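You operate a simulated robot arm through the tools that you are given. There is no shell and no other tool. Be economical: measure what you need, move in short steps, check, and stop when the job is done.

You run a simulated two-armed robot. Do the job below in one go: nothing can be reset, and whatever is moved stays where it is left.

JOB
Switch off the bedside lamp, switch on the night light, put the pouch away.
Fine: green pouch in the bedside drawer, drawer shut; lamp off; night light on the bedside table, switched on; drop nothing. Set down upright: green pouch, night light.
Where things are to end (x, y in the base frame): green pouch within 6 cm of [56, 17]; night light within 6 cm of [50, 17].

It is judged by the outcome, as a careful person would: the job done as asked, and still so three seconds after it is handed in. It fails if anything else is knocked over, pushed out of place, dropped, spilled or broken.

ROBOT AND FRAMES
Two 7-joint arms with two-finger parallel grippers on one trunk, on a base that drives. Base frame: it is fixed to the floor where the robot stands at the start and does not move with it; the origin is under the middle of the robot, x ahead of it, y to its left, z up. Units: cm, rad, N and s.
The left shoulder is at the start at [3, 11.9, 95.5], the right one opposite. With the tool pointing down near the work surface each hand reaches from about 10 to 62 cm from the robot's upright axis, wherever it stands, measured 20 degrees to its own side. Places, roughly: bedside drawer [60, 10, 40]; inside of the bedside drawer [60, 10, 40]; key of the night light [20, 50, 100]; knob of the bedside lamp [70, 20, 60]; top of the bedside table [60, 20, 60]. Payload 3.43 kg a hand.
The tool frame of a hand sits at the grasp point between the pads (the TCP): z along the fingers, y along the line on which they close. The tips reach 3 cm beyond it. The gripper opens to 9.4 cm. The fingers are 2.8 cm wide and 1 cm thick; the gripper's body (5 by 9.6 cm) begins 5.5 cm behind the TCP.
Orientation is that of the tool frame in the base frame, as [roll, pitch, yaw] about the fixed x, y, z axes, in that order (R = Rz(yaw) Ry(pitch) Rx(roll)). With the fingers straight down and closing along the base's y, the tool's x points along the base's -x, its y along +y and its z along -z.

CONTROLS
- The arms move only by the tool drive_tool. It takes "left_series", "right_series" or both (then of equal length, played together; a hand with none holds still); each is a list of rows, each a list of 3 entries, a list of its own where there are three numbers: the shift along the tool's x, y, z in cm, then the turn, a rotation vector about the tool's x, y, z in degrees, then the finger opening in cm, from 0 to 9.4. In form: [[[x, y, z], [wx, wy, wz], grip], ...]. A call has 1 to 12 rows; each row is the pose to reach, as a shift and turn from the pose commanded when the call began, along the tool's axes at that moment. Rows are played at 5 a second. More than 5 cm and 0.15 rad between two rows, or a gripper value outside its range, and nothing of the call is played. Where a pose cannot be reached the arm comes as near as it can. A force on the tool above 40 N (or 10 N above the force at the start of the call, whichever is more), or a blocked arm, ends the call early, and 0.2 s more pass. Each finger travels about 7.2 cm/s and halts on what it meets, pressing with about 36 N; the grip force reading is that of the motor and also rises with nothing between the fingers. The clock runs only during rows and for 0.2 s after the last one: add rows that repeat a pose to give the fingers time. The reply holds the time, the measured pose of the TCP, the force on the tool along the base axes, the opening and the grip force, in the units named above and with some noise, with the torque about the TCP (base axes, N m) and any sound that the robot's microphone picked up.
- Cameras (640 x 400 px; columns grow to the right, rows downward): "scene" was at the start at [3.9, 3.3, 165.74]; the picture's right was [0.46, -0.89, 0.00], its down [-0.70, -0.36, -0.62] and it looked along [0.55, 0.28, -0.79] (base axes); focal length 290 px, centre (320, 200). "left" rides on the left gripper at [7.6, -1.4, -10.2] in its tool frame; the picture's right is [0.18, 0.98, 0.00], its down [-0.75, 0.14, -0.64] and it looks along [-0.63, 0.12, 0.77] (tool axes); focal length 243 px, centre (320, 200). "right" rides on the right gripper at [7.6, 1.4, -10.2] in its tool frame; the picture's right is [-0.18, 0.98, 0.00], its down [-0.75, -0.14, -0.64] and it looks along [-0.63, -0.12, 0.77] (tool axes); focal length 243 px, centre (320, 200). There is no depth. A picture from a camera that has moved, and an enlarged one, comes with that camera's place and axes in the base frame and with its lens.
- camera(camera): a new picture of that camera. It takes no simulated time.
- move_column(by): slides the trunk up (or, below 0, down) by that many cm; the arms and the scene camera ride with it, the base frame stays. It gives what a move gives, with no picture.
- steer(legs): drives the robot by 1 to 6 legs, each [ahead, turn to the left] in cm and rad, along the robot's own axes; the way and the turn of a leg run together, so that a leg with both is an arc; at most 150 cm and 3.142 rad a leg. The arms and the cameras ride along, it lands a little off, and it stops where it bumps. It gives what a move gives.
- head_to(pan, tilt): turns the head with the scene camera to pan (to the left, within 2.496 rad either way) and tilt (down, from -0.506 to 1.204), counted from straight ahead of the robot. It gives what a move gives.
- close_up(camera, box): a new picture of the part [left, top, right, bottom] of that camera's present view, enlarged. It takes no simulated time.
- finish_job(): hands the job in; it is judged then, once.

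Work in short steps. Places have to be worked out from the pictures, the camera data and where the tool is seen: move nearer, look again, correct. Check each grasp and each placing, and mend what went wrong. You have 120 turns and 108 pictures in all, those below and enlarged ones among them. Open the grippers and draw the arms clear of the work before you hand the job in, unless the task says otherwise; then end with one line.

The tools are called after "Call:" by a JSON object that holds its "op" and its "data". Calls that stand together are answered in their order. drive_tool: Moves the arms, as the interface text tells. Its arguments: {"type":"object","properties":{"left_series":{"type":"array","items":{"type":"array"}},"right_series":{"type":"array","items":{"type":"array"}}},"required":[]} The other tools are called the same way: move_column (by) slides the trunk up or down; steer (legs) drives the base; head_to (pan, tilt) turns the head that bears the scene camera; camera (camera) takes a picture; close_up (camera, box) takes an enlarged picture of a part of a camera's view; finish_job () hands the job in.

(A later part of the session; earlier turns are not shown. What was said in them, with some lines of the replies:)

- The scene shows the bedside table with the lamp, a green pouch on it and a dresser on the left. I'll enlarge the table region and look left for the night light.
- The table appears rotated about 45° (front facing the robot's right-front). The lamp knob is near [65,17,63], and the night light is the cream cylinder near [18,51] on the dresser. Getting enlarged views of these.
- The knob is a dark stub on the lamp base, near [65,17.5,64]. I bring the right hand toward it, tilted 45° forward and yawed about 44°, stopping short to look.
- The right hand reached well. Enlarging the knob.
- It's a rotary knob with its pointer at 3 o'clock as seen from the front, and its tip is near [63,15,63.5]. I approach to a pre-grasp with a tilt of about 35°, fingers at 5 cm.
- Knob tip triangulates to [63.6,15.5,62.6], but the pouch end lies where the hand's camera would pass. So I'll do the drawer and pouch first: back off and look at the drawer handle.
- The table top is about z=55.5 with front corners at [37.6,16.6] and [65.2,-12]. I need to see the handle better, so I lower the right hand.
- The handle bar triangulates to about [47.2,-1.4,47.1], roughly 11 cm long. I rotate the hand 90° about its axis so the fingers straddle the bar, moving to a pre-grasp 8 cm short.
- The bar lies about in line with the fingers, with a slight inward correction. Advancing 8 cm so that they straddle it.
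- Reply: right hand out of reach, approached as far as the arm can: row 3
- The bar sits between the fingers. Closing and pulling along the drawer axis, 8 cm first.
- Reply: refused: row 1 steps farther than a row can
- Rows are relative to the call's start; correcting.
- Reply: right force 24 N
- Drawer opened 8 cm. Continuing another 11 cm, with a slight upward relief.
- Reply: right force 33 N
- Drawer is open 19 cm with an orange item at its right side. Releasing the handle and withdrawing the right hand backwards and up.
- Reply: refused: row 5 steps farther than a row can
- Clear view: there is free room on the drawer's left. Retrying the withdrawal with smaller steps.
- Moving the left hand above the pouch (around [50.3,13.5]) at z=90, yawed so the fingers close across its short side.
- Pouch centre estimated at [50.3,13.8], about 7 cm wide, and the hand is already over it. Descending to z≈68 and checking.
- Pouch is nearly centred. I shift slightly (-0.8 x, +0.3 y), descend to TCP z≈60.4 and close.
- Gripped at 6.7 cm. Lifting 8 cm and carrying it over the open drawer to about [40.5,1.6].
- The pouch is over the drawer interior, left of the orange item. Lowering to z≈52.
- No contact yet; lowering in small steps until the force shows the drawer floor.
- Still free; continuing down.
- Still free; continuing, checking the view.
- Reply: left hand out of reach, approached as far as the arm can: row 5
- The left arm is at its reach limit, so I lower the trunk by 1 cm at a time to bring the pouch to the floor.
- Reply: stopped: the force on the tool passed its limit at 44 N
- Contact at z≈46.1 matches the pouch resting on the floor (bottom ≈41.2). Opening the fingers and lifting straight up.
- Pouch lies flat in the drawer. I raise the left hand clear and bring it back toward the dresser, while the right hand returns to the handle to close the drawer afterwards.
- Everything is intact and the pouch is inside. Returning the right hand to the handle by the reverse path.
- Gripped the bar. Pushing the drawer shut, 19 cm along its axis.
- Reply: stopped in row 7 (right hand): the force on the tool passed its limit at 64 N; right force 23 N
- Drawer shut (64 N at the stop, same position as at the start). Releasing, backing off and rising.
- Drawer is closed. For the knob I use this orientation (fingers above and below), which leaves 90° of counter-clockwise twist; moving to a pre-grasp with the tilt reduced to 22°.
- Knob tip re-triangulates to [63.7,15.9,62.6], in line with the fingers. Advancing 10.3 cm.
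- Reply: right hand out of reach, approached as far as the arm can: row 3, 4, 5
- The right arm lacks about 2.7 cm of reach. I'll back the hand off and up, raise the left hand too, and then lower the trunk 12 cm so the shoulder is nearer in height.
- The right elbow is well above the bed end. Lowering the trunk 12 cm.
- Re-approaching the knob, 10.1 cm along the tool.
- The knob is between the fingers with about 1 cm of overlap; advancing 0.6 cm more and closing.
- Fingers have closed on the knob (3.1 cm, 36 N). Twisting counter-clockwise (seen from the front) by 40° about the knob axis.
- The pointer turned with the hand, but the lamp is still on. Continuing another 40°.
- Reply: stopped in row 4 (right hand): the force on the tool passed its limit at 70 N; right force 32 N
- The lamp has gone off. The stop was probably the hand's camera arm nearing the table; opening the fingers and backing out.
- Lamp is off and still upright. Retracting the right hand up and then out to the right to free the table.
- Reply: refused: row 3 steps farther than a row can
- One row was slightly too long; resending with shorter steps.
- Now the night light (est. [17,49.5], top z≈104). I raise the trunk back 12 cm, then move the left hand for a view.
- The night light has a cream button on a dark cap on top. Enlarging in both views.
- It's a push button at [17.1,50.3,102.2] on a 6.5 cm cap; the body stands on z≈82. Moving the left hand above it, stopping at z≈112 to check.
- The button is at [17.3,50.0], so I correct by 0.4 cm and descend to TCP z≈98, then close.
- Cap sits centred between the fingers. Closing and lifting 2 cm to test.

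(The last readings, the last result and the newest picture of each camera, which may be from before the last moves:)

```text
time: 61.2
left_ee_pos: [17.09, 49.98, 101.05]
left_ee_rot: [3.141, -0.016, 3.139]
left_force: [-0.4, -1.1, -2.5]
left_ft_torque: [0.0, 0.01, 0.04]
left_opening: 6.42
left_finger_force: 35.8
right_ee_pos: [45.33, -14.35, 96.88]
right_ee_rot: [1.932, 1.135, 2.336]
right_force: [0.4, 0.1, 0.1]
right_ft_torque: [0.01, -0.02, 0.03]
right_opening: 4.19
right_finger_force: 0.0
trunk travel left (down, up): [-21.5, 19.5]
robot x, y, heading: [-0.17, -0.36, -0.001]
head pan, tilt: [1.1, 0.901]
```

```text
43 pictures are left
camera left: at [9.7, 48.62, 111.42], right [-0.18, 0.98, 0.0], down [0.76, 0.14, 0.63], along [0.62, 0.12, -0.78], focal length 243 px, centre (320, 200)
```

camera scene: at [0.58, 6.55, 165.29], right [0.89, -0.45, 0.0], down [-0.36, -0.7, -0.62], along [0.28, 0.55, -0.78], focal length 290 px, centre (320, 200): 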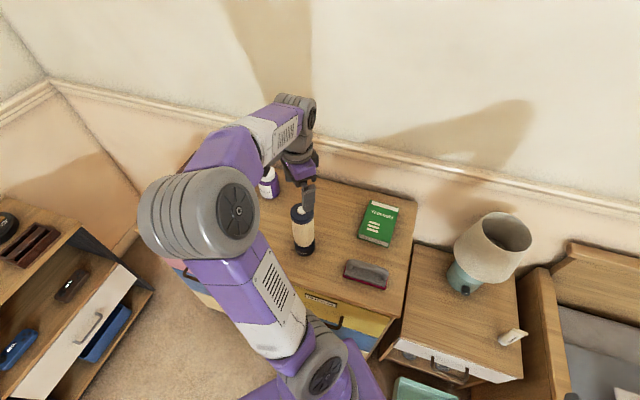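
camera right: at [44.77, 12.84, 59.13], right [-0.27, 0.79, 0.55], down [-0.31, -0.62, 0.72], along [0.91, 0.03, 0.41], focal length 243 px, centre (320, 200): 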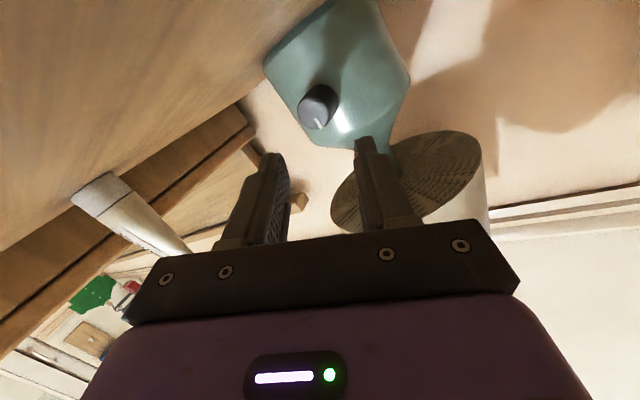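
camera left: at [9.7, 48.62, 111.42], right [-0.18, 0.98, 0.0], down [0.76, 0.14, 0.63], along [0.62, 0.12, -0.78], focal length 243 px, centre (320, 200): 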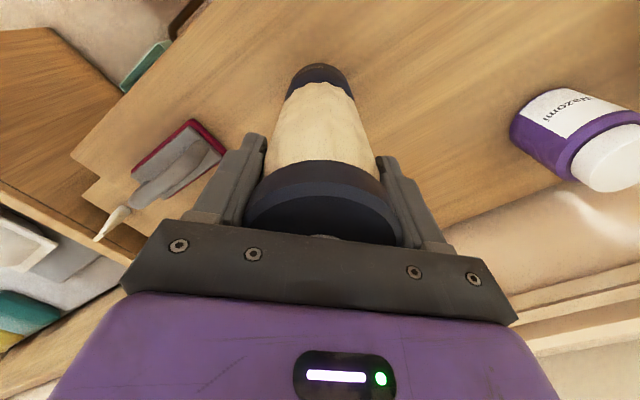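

Held (6.4 cm, ~2.5 N weight). Lifting it 12 cm higher and carrying it partway to the table.

Call:
{"op": "drive_tool", "data": {"left_series": [[[0, 0, -4], [0, 0, 0], 4.5], [[0, 0, -8], [0, 0, 0], 4.5], [[0, 0, -12], [0, 0, 0], 4.5], [[-3, -3, -12], [0, 0, 0], 4.5], [[-6, -6, -12], [0, 0, 0], 4.5], [[-9, -9, -12], [0, 0, 0], 4.5], [[-12, -12, -12], [0, 0, 0], 4.5], [[-15, -15, -12], [0, 0, 0], 4.5], [[-18, -18, -12], [0, 0, 0], 4.5], [[-21, -21, -12], [0, 0, 0], 4.5], [[-24, -24, -12], [0, 0, 0], 4.5], [[-26, -26, -12], [0, 0, 0], 4.5]]}}

Call:
{"op": "head_to", "data": {"pan": 0.4, "tilt": 1.0}}

Call:
{"op": "camera", "data": {"camera": "scene"}}

```text
time: 63.8
left_ee_pos: [43.34, 23.82, 112.64]
left_ee_rot: [3.141, -0.018, -3.141]
left_force: [0.7, 0.1, -2.9]
left_ft_torque: [-0.02, 0.02, 0.02]
left_opening: 6.44
left_finger_force: 36.0
right_ee_pos: [45.35, -14.3, 96.86]
right_ee_rot: [1.932, 1.133, 2.337]
right_force: [-0.4, -0.4, -0.2]
right_ft_torque: [0.01, 0.02, -0.02]
right_opening: 4.22
right_finger_force: 0.0
trunk travel left (down, up): [-21.5, 19.5]
robot x, y, heading: [-0.01, -0.08, 0.002]
head pan, tilt: [1.1, 0.901]
```

```text
time: 64.9
left_ee_pos: [43.16, 23.9, 112.58]
left_ee_rot: [-3.142, -0.014, 3.14]
left_force: [-0.6, -0.7, -2.7]
left_ft_torque: [0.0, 0.02, -0.02]
left_opening: 6.4
left_finger_force: 35.7
right_ee_pos: [45.27, -14.33, 96.88]
right_ee_rot: [1.93, 1.133, 2.335]
right_force: [0.1, -1.2, -0.3]
right_ft_torque: [-0.02, 0.0, -0.01]
right_opening: 4.17
right_finger_force: 0.1
trunk travel left (down, up): [-21.5, 19.5]
robot x, y, heading: [0.18, 0.18, 0.002]
head pan, tilt: [0.4, 1.0]
```

```text
42 pictures are left
camera scene: at [3.61, 2.59, 164.56], right [0.39, -0.92, 0.0], down [-0.77, -0.33, -0.54], along [0.5, 0.21, -0.84], focal length 290 px, centre (320, 200)
```

scene: 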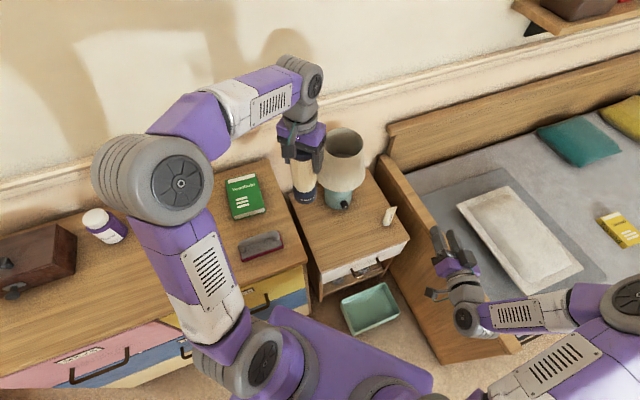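

Carrying on to [48.5,15.5] and lowering to TCP z≈77 (contact expected near 71.5).

Call:
{"op": "drive_tool", "data": {"left_series": [[[-2.6, -4.2, 0], [0, 0, 0], 4.5], [[-5.3, -8.4, 0], [0, 0, 0], 4.5], [[-5.3, -8.4, 4.8], [0, 0, 0], 4.5], [[-5.3, -8.4, 9.6], [0, 0, 0], 4.5], [[-5.3, -8.4, 14.4], [0, 0, 0], 4.5], [[-5.3, -8.4, 19.2], [0, 0, 0], 4.5], [[-5.3, -8.4, 24], [0, 0, 0], 4.5], [[-5.3, -8.4, 28.8], [0, 0, 0], 4.5], [[-5.3, -8.4, 33], [0, 0, 0], 4.5], [[-5.3, -8.4, 35.5], [0, 0, 0], 4.5], [[-5.3, -8.4, 35.5], [0, 0, 0], 4.5]]}}

Call:
{"op": "camera", "data": {"camera": "left"}}

Call:
{"op": "camera", "data": {"camera": "scene"}}

```text
time: 67.3
left_ee_pos: [48.01, 15.39, 76.92]
left_ee_rot: [3.14, -0.015, 3.14]
left_force: [-1.0, 0.3, -2.7]
left_ft_torque: [0.03, 0.01, -0.02]
left_opening: 6.4
left_finger_force: 36.2
right_ee_pos: [45.2, -14.34, 96.97]
right_ee_rot: [1.93, 1.134, 2.336]
right_force: [0.0, 0.9, 0.9]
right_ft_torque: [-0.01, 0.0, 0.0]
right_opening: 4.2
right_finger_force: 0.2
trunk travel left (down, up): [-21.5, 19.5]
robot x, y, heading: [0.07, 0.09, -0.002]
head pan, tilt: [0.4, 1.0]
```

```text
41 pictures are left
camera left: at [40.63, 14.16, 87.26], right [-0.18, 0.98, 0.0], down [0.76, 0.14, 0.63], along [0.62, 0.12, -0.78], focal length 243 px, centre (320, 200)
```

left: 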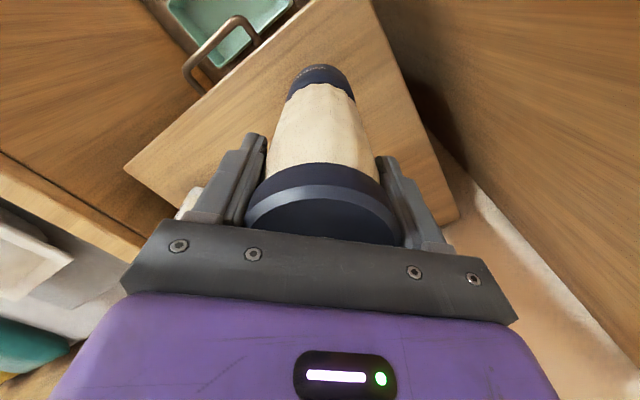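

```text
40 pictures are left
camera scene: at [3.6, 2.57, 164.56], right [0.39, -0.92, 0.0], down [-0.78, -0.33, -0.54], along [0.5, 0.21, -0.84], focal length 290 px, centre (320, 200)
```

scene: 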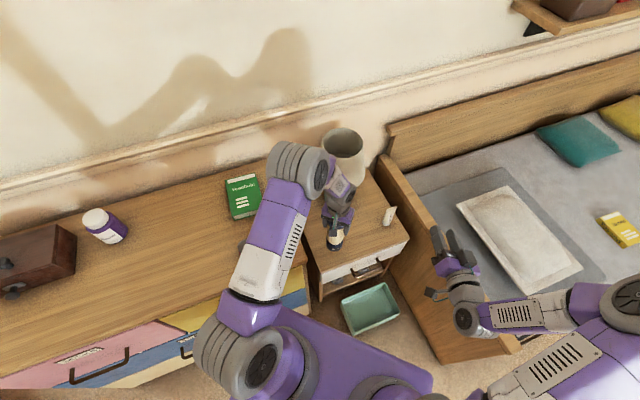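

The base is over the table; shifting 2 cm further in to about [49.5,17], then lowering in guarded small steps.

Call:
{"op": "drive_tool", "data": {"left_series": [[[-1.4, 1.5, 0], [0, 0, 0], 4.5], [[-1.4, 1.5, 2], [0, 0, 0], 4.5], [[-1.4, 1.5, 3.5], [0, 0, 0], 4.5], [[-1.4, 1.5, 4.1], [0, 0, 0], 4.5], [[-1.4, 1.5, 4.4], [0, 0, 0], 4.5], [[-1.4, 1.5, 4.7], [0, 0, 0], 4.5], [[-1.4, 1.5, 5.0], [0, 0, 0], 4.5], [[-1.4, 1.5, 5.3], [0, 0, 0], 4.5]]}}

```text
time: 69.1
left_ee_pos: [49.31, 17.1, 71.7]
left_ee_rot: [3.14, -0.017, 3.14]
left_force: [-0.2, 0.6, -2.6]
left_ft_torque: [-0.01, 0.02, 0.02]
left_opening: 6.41
left_finger_force: 36.4
right_ee_pos: [45.25, -14.47, 96.91]
right_ee_rot: [1.932, 1.135, 2.335]
right_force: [0.2, -0.4, 0.4]
right_ft_torque: [0.0, -0.03, -0.04]
right_opening: 4.2
right_finger_force: 0.0
trunk travel left (down, up): [-21.5, 19.5]
robot x, y, heading: [0.05, -0.19, -0.003]
head pan, tilt: [0.4, 1.0]
```

Still hanging free; continuing in 0.25 cm steps.

Call:
{"op": "drive_tool", "data": {"left_series": [[[0, 0, 0.25], [0, 0, 0], 4.5], [[0, 0, 0.5], [0, 0, 0], 4.5], [[0, 0, 0.75], [0, 0, 0], 4.5], [[0, 0, 1.0], [0, 0, 0], 4.5]]}}

Call:
{"op": "close_up", "data": {"camera": "left", "box": [240, 20, 400, 140]}}

```text
time: 70.1
left_ee_pos: [49.24, 17.01, 70.89]
left_ee_rot: [3.139, -0.01, 3.141]
left_force: [-2.0, 3.8, 30.7]
left_ft_torque: [0.0, -0.42, -0.01]
left_opening: 6.44
left_finger_force: 35.6
right_ee_pos: [45.05, -14.39, 97.04]
right_ee_rot: [1.926, 1.135, 2.332]
right_force: [-0.6, -0.6, -0.6]
right_ft_torque: [-0.01, -0.03, 0.0]
right_opening: 4.2
right_finger_force: 0.0
trunk travel left (down, up): [-21.5, 19.5]
robot x, y, heading: [0.1, 0.11, 0.002]
head pan, tilt: [0.4, 1.0]
heard: click, click
```

```text
3.33 times, centred on (320, 80) of left
camera zoom: at [41.86, 15.68, 81.25], right [-0.18, 0.98, 0.0], down [0.76, 0.14, 0.63], along [0.62, 0.12, -0.77], focal length 809 px, centre (320, 600)
```

zoom: 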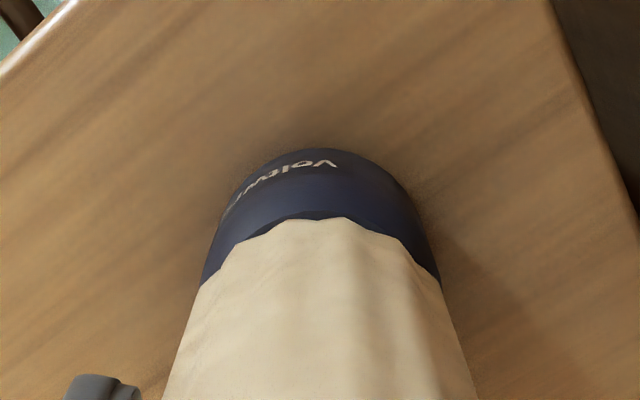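

It's set down (31 N), and two clicks were heard – possibly the button touching the palm. Easing up 0.3 cm, opening, and rising to look at the light.

Call:
{"op": "drive_tool", "data": {"left_series": [[[0, 0, -0.2], [0, 0, 0], 4.5], [[0, 0, -0.25], [0, 0, 0], 7.5], [[0, 0, -0.25], [0, 0, 0], 9.4], [[0, 0, -0.25], [0, 0, 0], 9.4], [[0, 0, -3], [0, 0, 0], 9.4], [[0, 0, -7], [0, 0, 0], 9.4], [[0, 0, -11], [0, 0, 0], 9.4], [[0, 0, -14], [0, 0, 0], 9.4]]}}

Call:
{"op": "camera", "data": {"camera": "left"}}

Call:
{"op": "close_up", "data": {"camera": "scene", "box": [270, 130, 430, 290]}}

```text
time: 71.9
left_ee_pos: [49.39, 17.11, 84.65]
left_ee_rot: [3.14, -0.015, 3.141]
left_force: [-0.5, -1.2, -0.3]
left_ft_torque: [0.03, -0.03, 0.01]
left_opening: 9.38
left_finger_force: 0.0
right_ee_pos: [45.14, -14.35, 96.99]
right_ee_rot: [1.93, 1.134, 2.335]
right_force: [-0.9, 0.4, -0.5]
right_ft_torque: [-0.07, 0.03, 0.01]
right_opening: 4.2
right_finger_force: 0.1
trunk travel left (down, up): [-21.5, 19.5]
robot x, y, heading: [0.1, 0.09, 0.001]
head pan, tilt: [0.4, 1.0]
```

```text
38 pictures are left
camera left: at [42.05, 15.77, 95.03], right [-0.18, 0.98, 0.0], down [0.76, 0.14, 0.63], along [0.62, 0.12, -0.78], focal length 243 px, centre (320, 200)
```

left: 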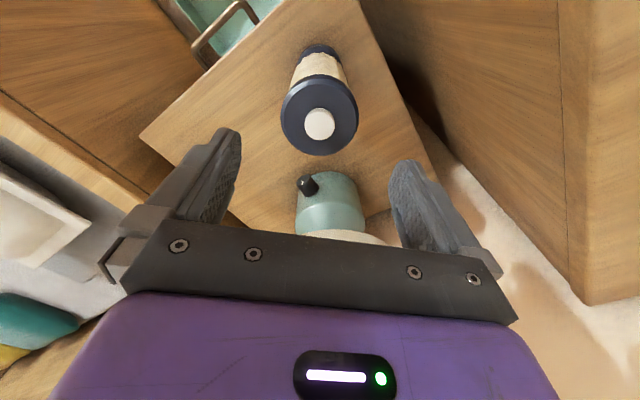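

```text
2.50 times, centred on (350, 210) of scene
camera zoom: at [3.55, 2.56, 164.56], right [0.39, -0.92, 0.0], down [-0.78, -0.33, -0.54], along [0.5, 0.21, -0.84], focal length 726 px, centre (245, 175)
```

zoom: 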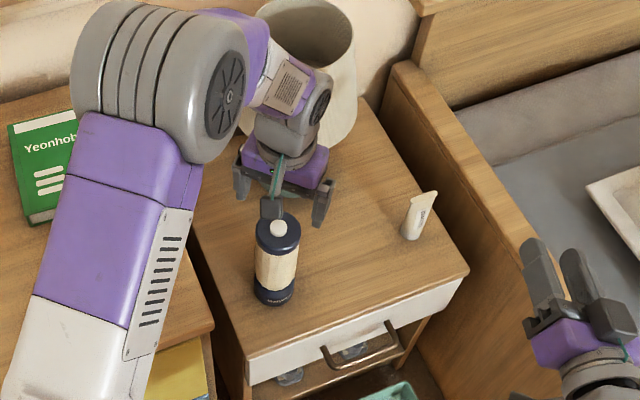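

Night light stands upright at about [49.6,17.2], unlit. Now I close the fingers and press the top button gently from above.

Call:
{"op": "drive_tool", "data": {"left_series": [[[-0.2, 0.1, 0], [0, 0, 0], 4], [[-0.2, 0.1, 0], [0, 0, 0], 0], [[-0.2, 0.1, 2], [0, 0, 0], 0], [[-0.2, 0.1, 4], [0, 0, 0], 0], [[-0.2, 0.1, 5], [0, 0, 0], 0]]}}

Call:
{"op": "camera", "data": {"camera": "left"}}

```text
time: 73.1
left_ee_pos: [49.76, 17.1, 79.68]
left_ee_rot: [3.138, -0.016, 3.139]
left_force: [-0.7, 0.3, 0.4]
left_ft_torque: [0.04, -0.01, 0.01]
left_opening: 0.02
left_finger_force: 32.8
right_ee_pos: [45.2, -14.37, 96.83]
right_ee_rot: [1.929, 1.133, 2.334]
right_force: [0.5, 0.8, 0.7]
right_ft_torque: [-0.02, -0.01, 0.04]
right_opening: 4.19
right_finger_force: 0.0
trunk travel left (down, up): [-21.5, 19.5]
robot x, y, heading: [-0.03, 0.07, 0.001]
head pan, tilt: [0.4, 1.0]
```

```text
36 pictures are left
camera left: at [42.21, 15.81, 90.06], right [-0.18, 0.98, 0.0], down [0.76, 0.14, 0.63], along [0.62, 0.12, -0.78], focal length 243 px, centre (320, 200)
```

left: 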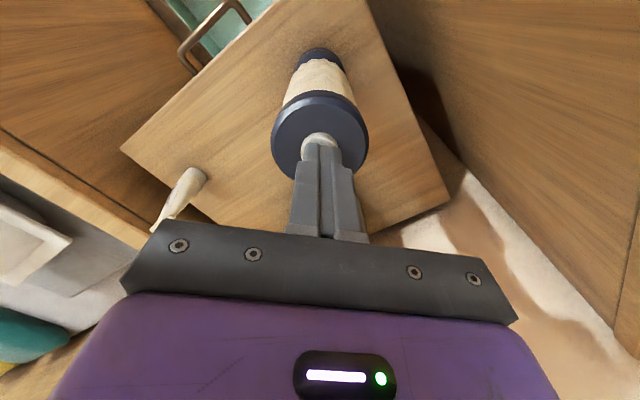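

Fingertips are centred over the button. Lowering in 0.25 cm steps.

Call:
{"op": "drive_tool", "data": {"left_series": [[[0, 0, 0.5], [0, 0, 0], 0], [[0, 0, 0.8], [0, 0, 0], 0], [[0, 0, 1.1], [0, 0, 0], 0], [[0, 0, 1.4], [0, 0, 0], 0]]}}

```text
time: 74.0
left_ee_pos: [50.05, 17.25, 79.05]
left_ee_rot: [3.141, -0.004, -3.141]
left_force: [-5.1, 0.5, 23.5]
left_ft_torque: [0.04, 0.39, 0.03]
left_opening: 0.02
left_finger_force: 32.9
right_ee_pos: [45.18, -14.45, 96.96]
right_ee_rot: [1.93, 1.134, 2.334]
right_force: [0.8, 0.3, -1.1]
right_ft_torque: [0.02, -0.01, -0.01]
right_opening: 4.22
right_finger_force: 0.0
trunk travel left (down, up): [-21.5, 19.5]
robot x, y, heading: [0.01, 0.15, 0.002]
head pan, tilt: [0.4, 1.0]
heard: click
stopped in row 4 (left hand): the force on the tool passed its limit at 44 N (the readings are from after the stop); the commanded pose is now the measured one
```

One click heard. Lifting off and looking.

Call:
{"op": "drive_tool", "data": {"left_series": [[[0, 0, -1], [0, 0, 0], 0], [[0, 0, -4], [0, 0, 0], 0], [[0, 0, -8], [0, 0, 0], 0], [[0, 0, -12], [0, 0, 0], 0]]}}

Call:
{"op": "camera", "data": {"camera": "left"}}

Call:
{"op": "close_up", "data": {"camera": "scene", "box": [270, 130, 430, 290]}}

```text
time: 75.0
left_ee_pos: [49.8, 17.17, 90.77]
left_ee_rot: [3.141, -0.008, 3.14]
left_force: [0.2, 0.9, 0.1]
left_ft_torque: [0.03, -0.04, -0.01]
left_opening: 0.01
left_finger_force: 33.0
right_ee_pos: [45.09, -14.3, 96.92]
right_ee_rot: [1.931, 1.135, 2.336]
right_force: [0.1, -0.5, -0.1]
right_ft_torque: [0.02, -0.03, 0.05]
right_opening: 4.23
right_finger_force: 0.1
trunk travel left (down, up): [-21.5, 19.5]
robot x, y, heading: [-0.39, 0.06, -0.001]
head pan, tilt: [0.4, 1.0]
```

```text
35 pictures are left
camera left: at [42.36, 15.83, 101.14], right [-0.18, 0.98, 0.0], down [0.76, 0.14, 0.64], along [0.62, 0.12, -0.77], focal length 243 px, centre (320, 200)
```

left: 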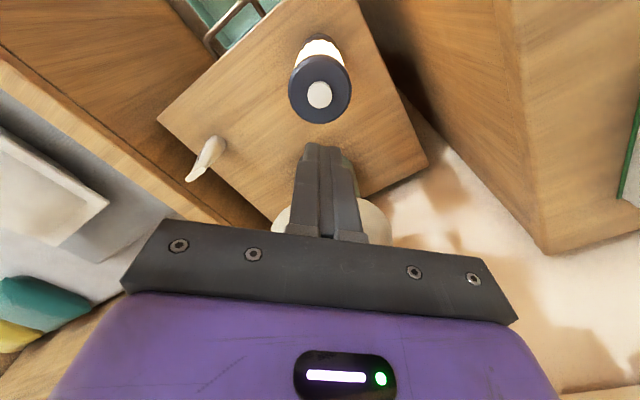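

```text
2.50 times, centred on (350, 210) of scene
camera zoom: at [3.5, 2.56, 164.56], right [0.39, -0.92, 0.0], down [-0.77, -0.33, -0.54], along [0.5, 0.21, -0.84], focal length 726 px, centre (245, 175)
```

zoom: 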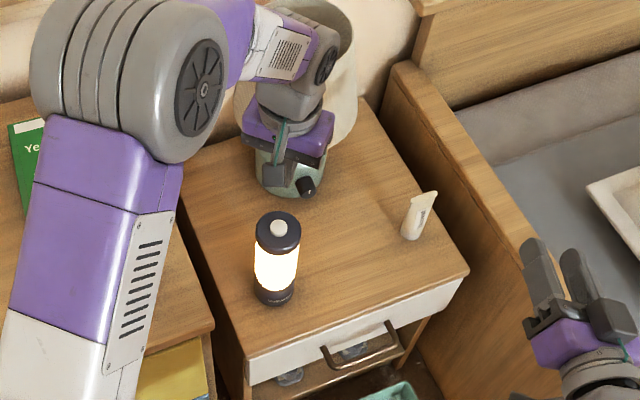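

The night light is lit, upright, and the lamp is off. Retracting the left arm up and back, opening both grippers.

Call:
{"op": "drive_tool", "data": {"left_series": [[[0, 0, -4.5], [0, 0, 0], 3], [[0, 0, -9], [0, 0, 0], 6], [[0, 0, -13.5], [0, 0, 0], 9.4], [[0, 0, -18], [0, 0, 0], 9.4], [[4, 2, -20], [0, 0, 0], 9.4], [[8, 4, -22], [0, 0, 0], 9.4], [[12, 6, -24], [0, 0, 0], 9.4], [[16, 8, -26], [0, 0, 0], 9.4]], "right_series": [[[0, 0, 0], [0, 0, 0], 6], [[0, 0, 0], [0, 0, 0], 9.4], [[0, 0, 0], [0, 0, 0], 9.4], [[0, 0, 0], [0, 0, 0], 9.4], [[0, 0, 0], [0, 0, 0], 9.4], [[0, 0, 0], [0, 0, 0], 9.4], [[0, 0, 0], [0, 0, 0], 9.4], [[0, 0, 0], [0, 0, 0], 9.4]]}}

Call:
{"op": "camera", "data": {"camera": "scene"}}

Call:
{"op": "close_up", "data": {"camera": "scene", "box": [270, 130, 430, 290]}}

```text
time: 76.8
left_ee_pos: [33.96, 25.25, 116.99]
left_ee_rot: [3.139, -0.008, 3.141]
left_force: [-0.9, 0.0, 0.3]
left_ft_torque: [0.02, -0.03, 0.05]
left_opening: 9.39
left_finger_force: 0.0
right_ee_pos: [45.15, -14.4, 96.88]
right_ee_rot: [1.929, 1.134, 2.336]
right_force: [-1.0, -0.1, 0.1]
right_ft_torque: [0.0, 0.0, 0.02]
right_opening: 9.42
right_finger_force: 0.1
trunk travel left (down, up): [-21.5, 19.5]
robot x, y, heading: [-0.21, -0.0, -0.003]
head pan, tilt: [0.4, 1.0]
```

```text
33 pictures are left
camera scene: at [3.42, 2.62, 164.56], right [0.39, -0.92, 0.0], down [-0.77, -0.33, -0.54], along [0.5, 0.21, -0.84], focal length 290 px, centre (320, 200)
```

scene: 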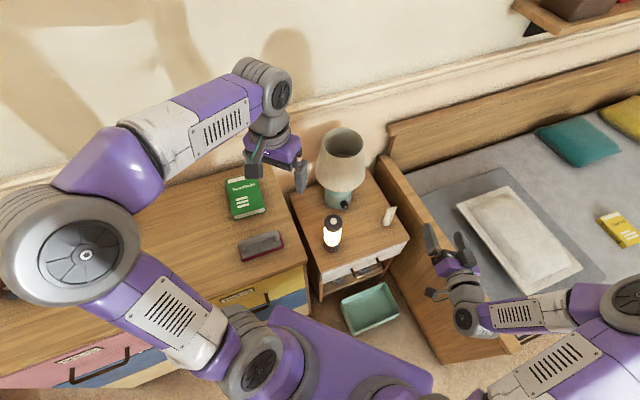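

```text
2.50 times, centred on (350, 210) of scene
camera zoom: at [3.42, 2.62, 164.56], right [0.39, -0.92, 0.0], down [-0.77, -0.33, -0.54], along [0.5, 0.21, -0.84], focal length 726 px, centre (245, 175)
```

zoom: 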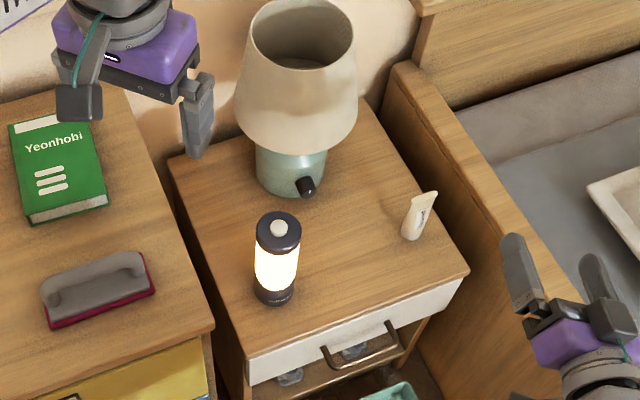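

All looks right. One last check: comparing the drawer with the initial view from the same head pose.

Call:
{"op": "head_to", "data": {"pan": 0.3, "tilt": 1.1}}

Call:
{"op": "move_column", "data": {"by": 0.5}}

Call:
{"op": "close_up", "data": {"camera": "scene", "box": [300, 190, 400, 280]}}

Call:
{"op": "close_up", "data": {"camera": "scene", "box": [260, 160, 420, 310]}}

```text
time: 77.5
left_ee_pos: [34.13, 25.21, 116.91]
left_ee_rot: [3.137, -0.007, 3.141]
left_force: [0.4, -0.7, -0.4]
left_ft_torque: [0.02, 0.0, 0.0]
left_opening: 9.41
left_finger_force: 0.1
right_ee_pos: [45.22, -14.33, 96.89]
right_ee_rot: [1.931, 1.135, 2.337]
right_force: [-0.1, 0.1, 0.6]
right_ft_torque: [0.02, 0.03, -0.02]
right_opening: 9.39
right_finger_force: 0.0
trunk travel left (down, up): [-21.5, 19.5]
robot x, y, heading: [-0.22, -0.01, -0.001]
head pan, tilt: [0.3, 1.1]
```

```text
time: 78.1
left_ee_pos: [34.27, 25.14, 117.36]
left_ee_rot: [-3.141, -0.009, 3.14]
left_force: [1.1, 0.5, 0.5]
left_ft_torque: [0.0, 0.01, 0.02]
left_opening: 9.39
left_finger_force: 0.0
right_ee_pos: [45.19, -14.32, 97.36]
right_ee_rot: [1.93, 1.134, 2.338]
right_force: [0.8, 0.7, 0.4]
right_ft_torque: [0.0, -0.01, 0.0]
right_opening: 9.39
right_finger_force: 0.1
trunk travel left (down, up): [-22.0, 19.0]
robot x, y, heading: [-0.11, 0.35, 0.005]
head pan, tilt: [0.3, 1.1]
```

```text
4.44 times, centred on (350, 235) of scene
camera zoom: at [3.2, 1.73, 164.4], right [0.3, -0.96, 0.0], down [-0.85, -0.26, -0.45], along [0.43, 0.13, -0.89], focal length 1291 px, centre (187, 44)
```

zoom: 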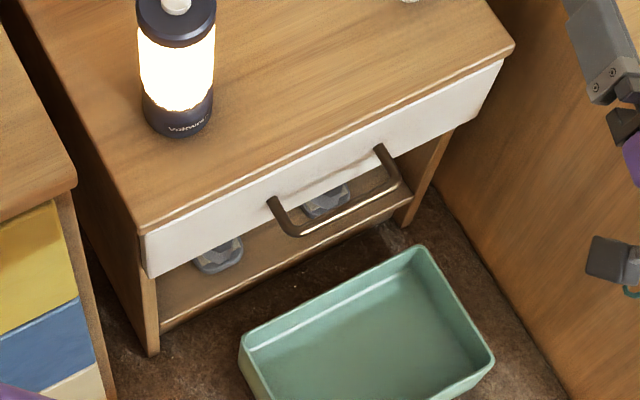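

```text
2.67 times, centred on (340, 235) of scene
camera zoom: at [3.2, 1.73, 164.4], right [0.3, -0.96, 0.0], down [-0.85, -0.26, -0.45], along [0.43, 0.13, -0.89], focal length 774 px, centre (267, 107)
```

zoom: 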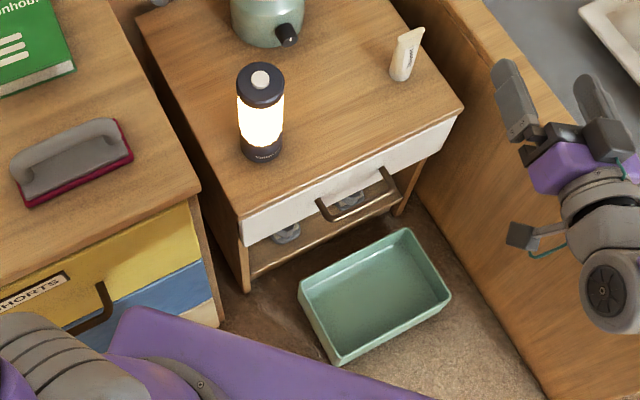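

The drawer and handle match the initial closed view to the pixel, nothing else has moved, and both arms are clear. Handing in.

Call:
{"op": "finish_job", "data": {}}

```text
The job is handed in.
```

The lamp is off, the green pouch is in the shut bedside drawer, and the night light stands upright and lit on the bedside table; nothing was dropped or knocked over.
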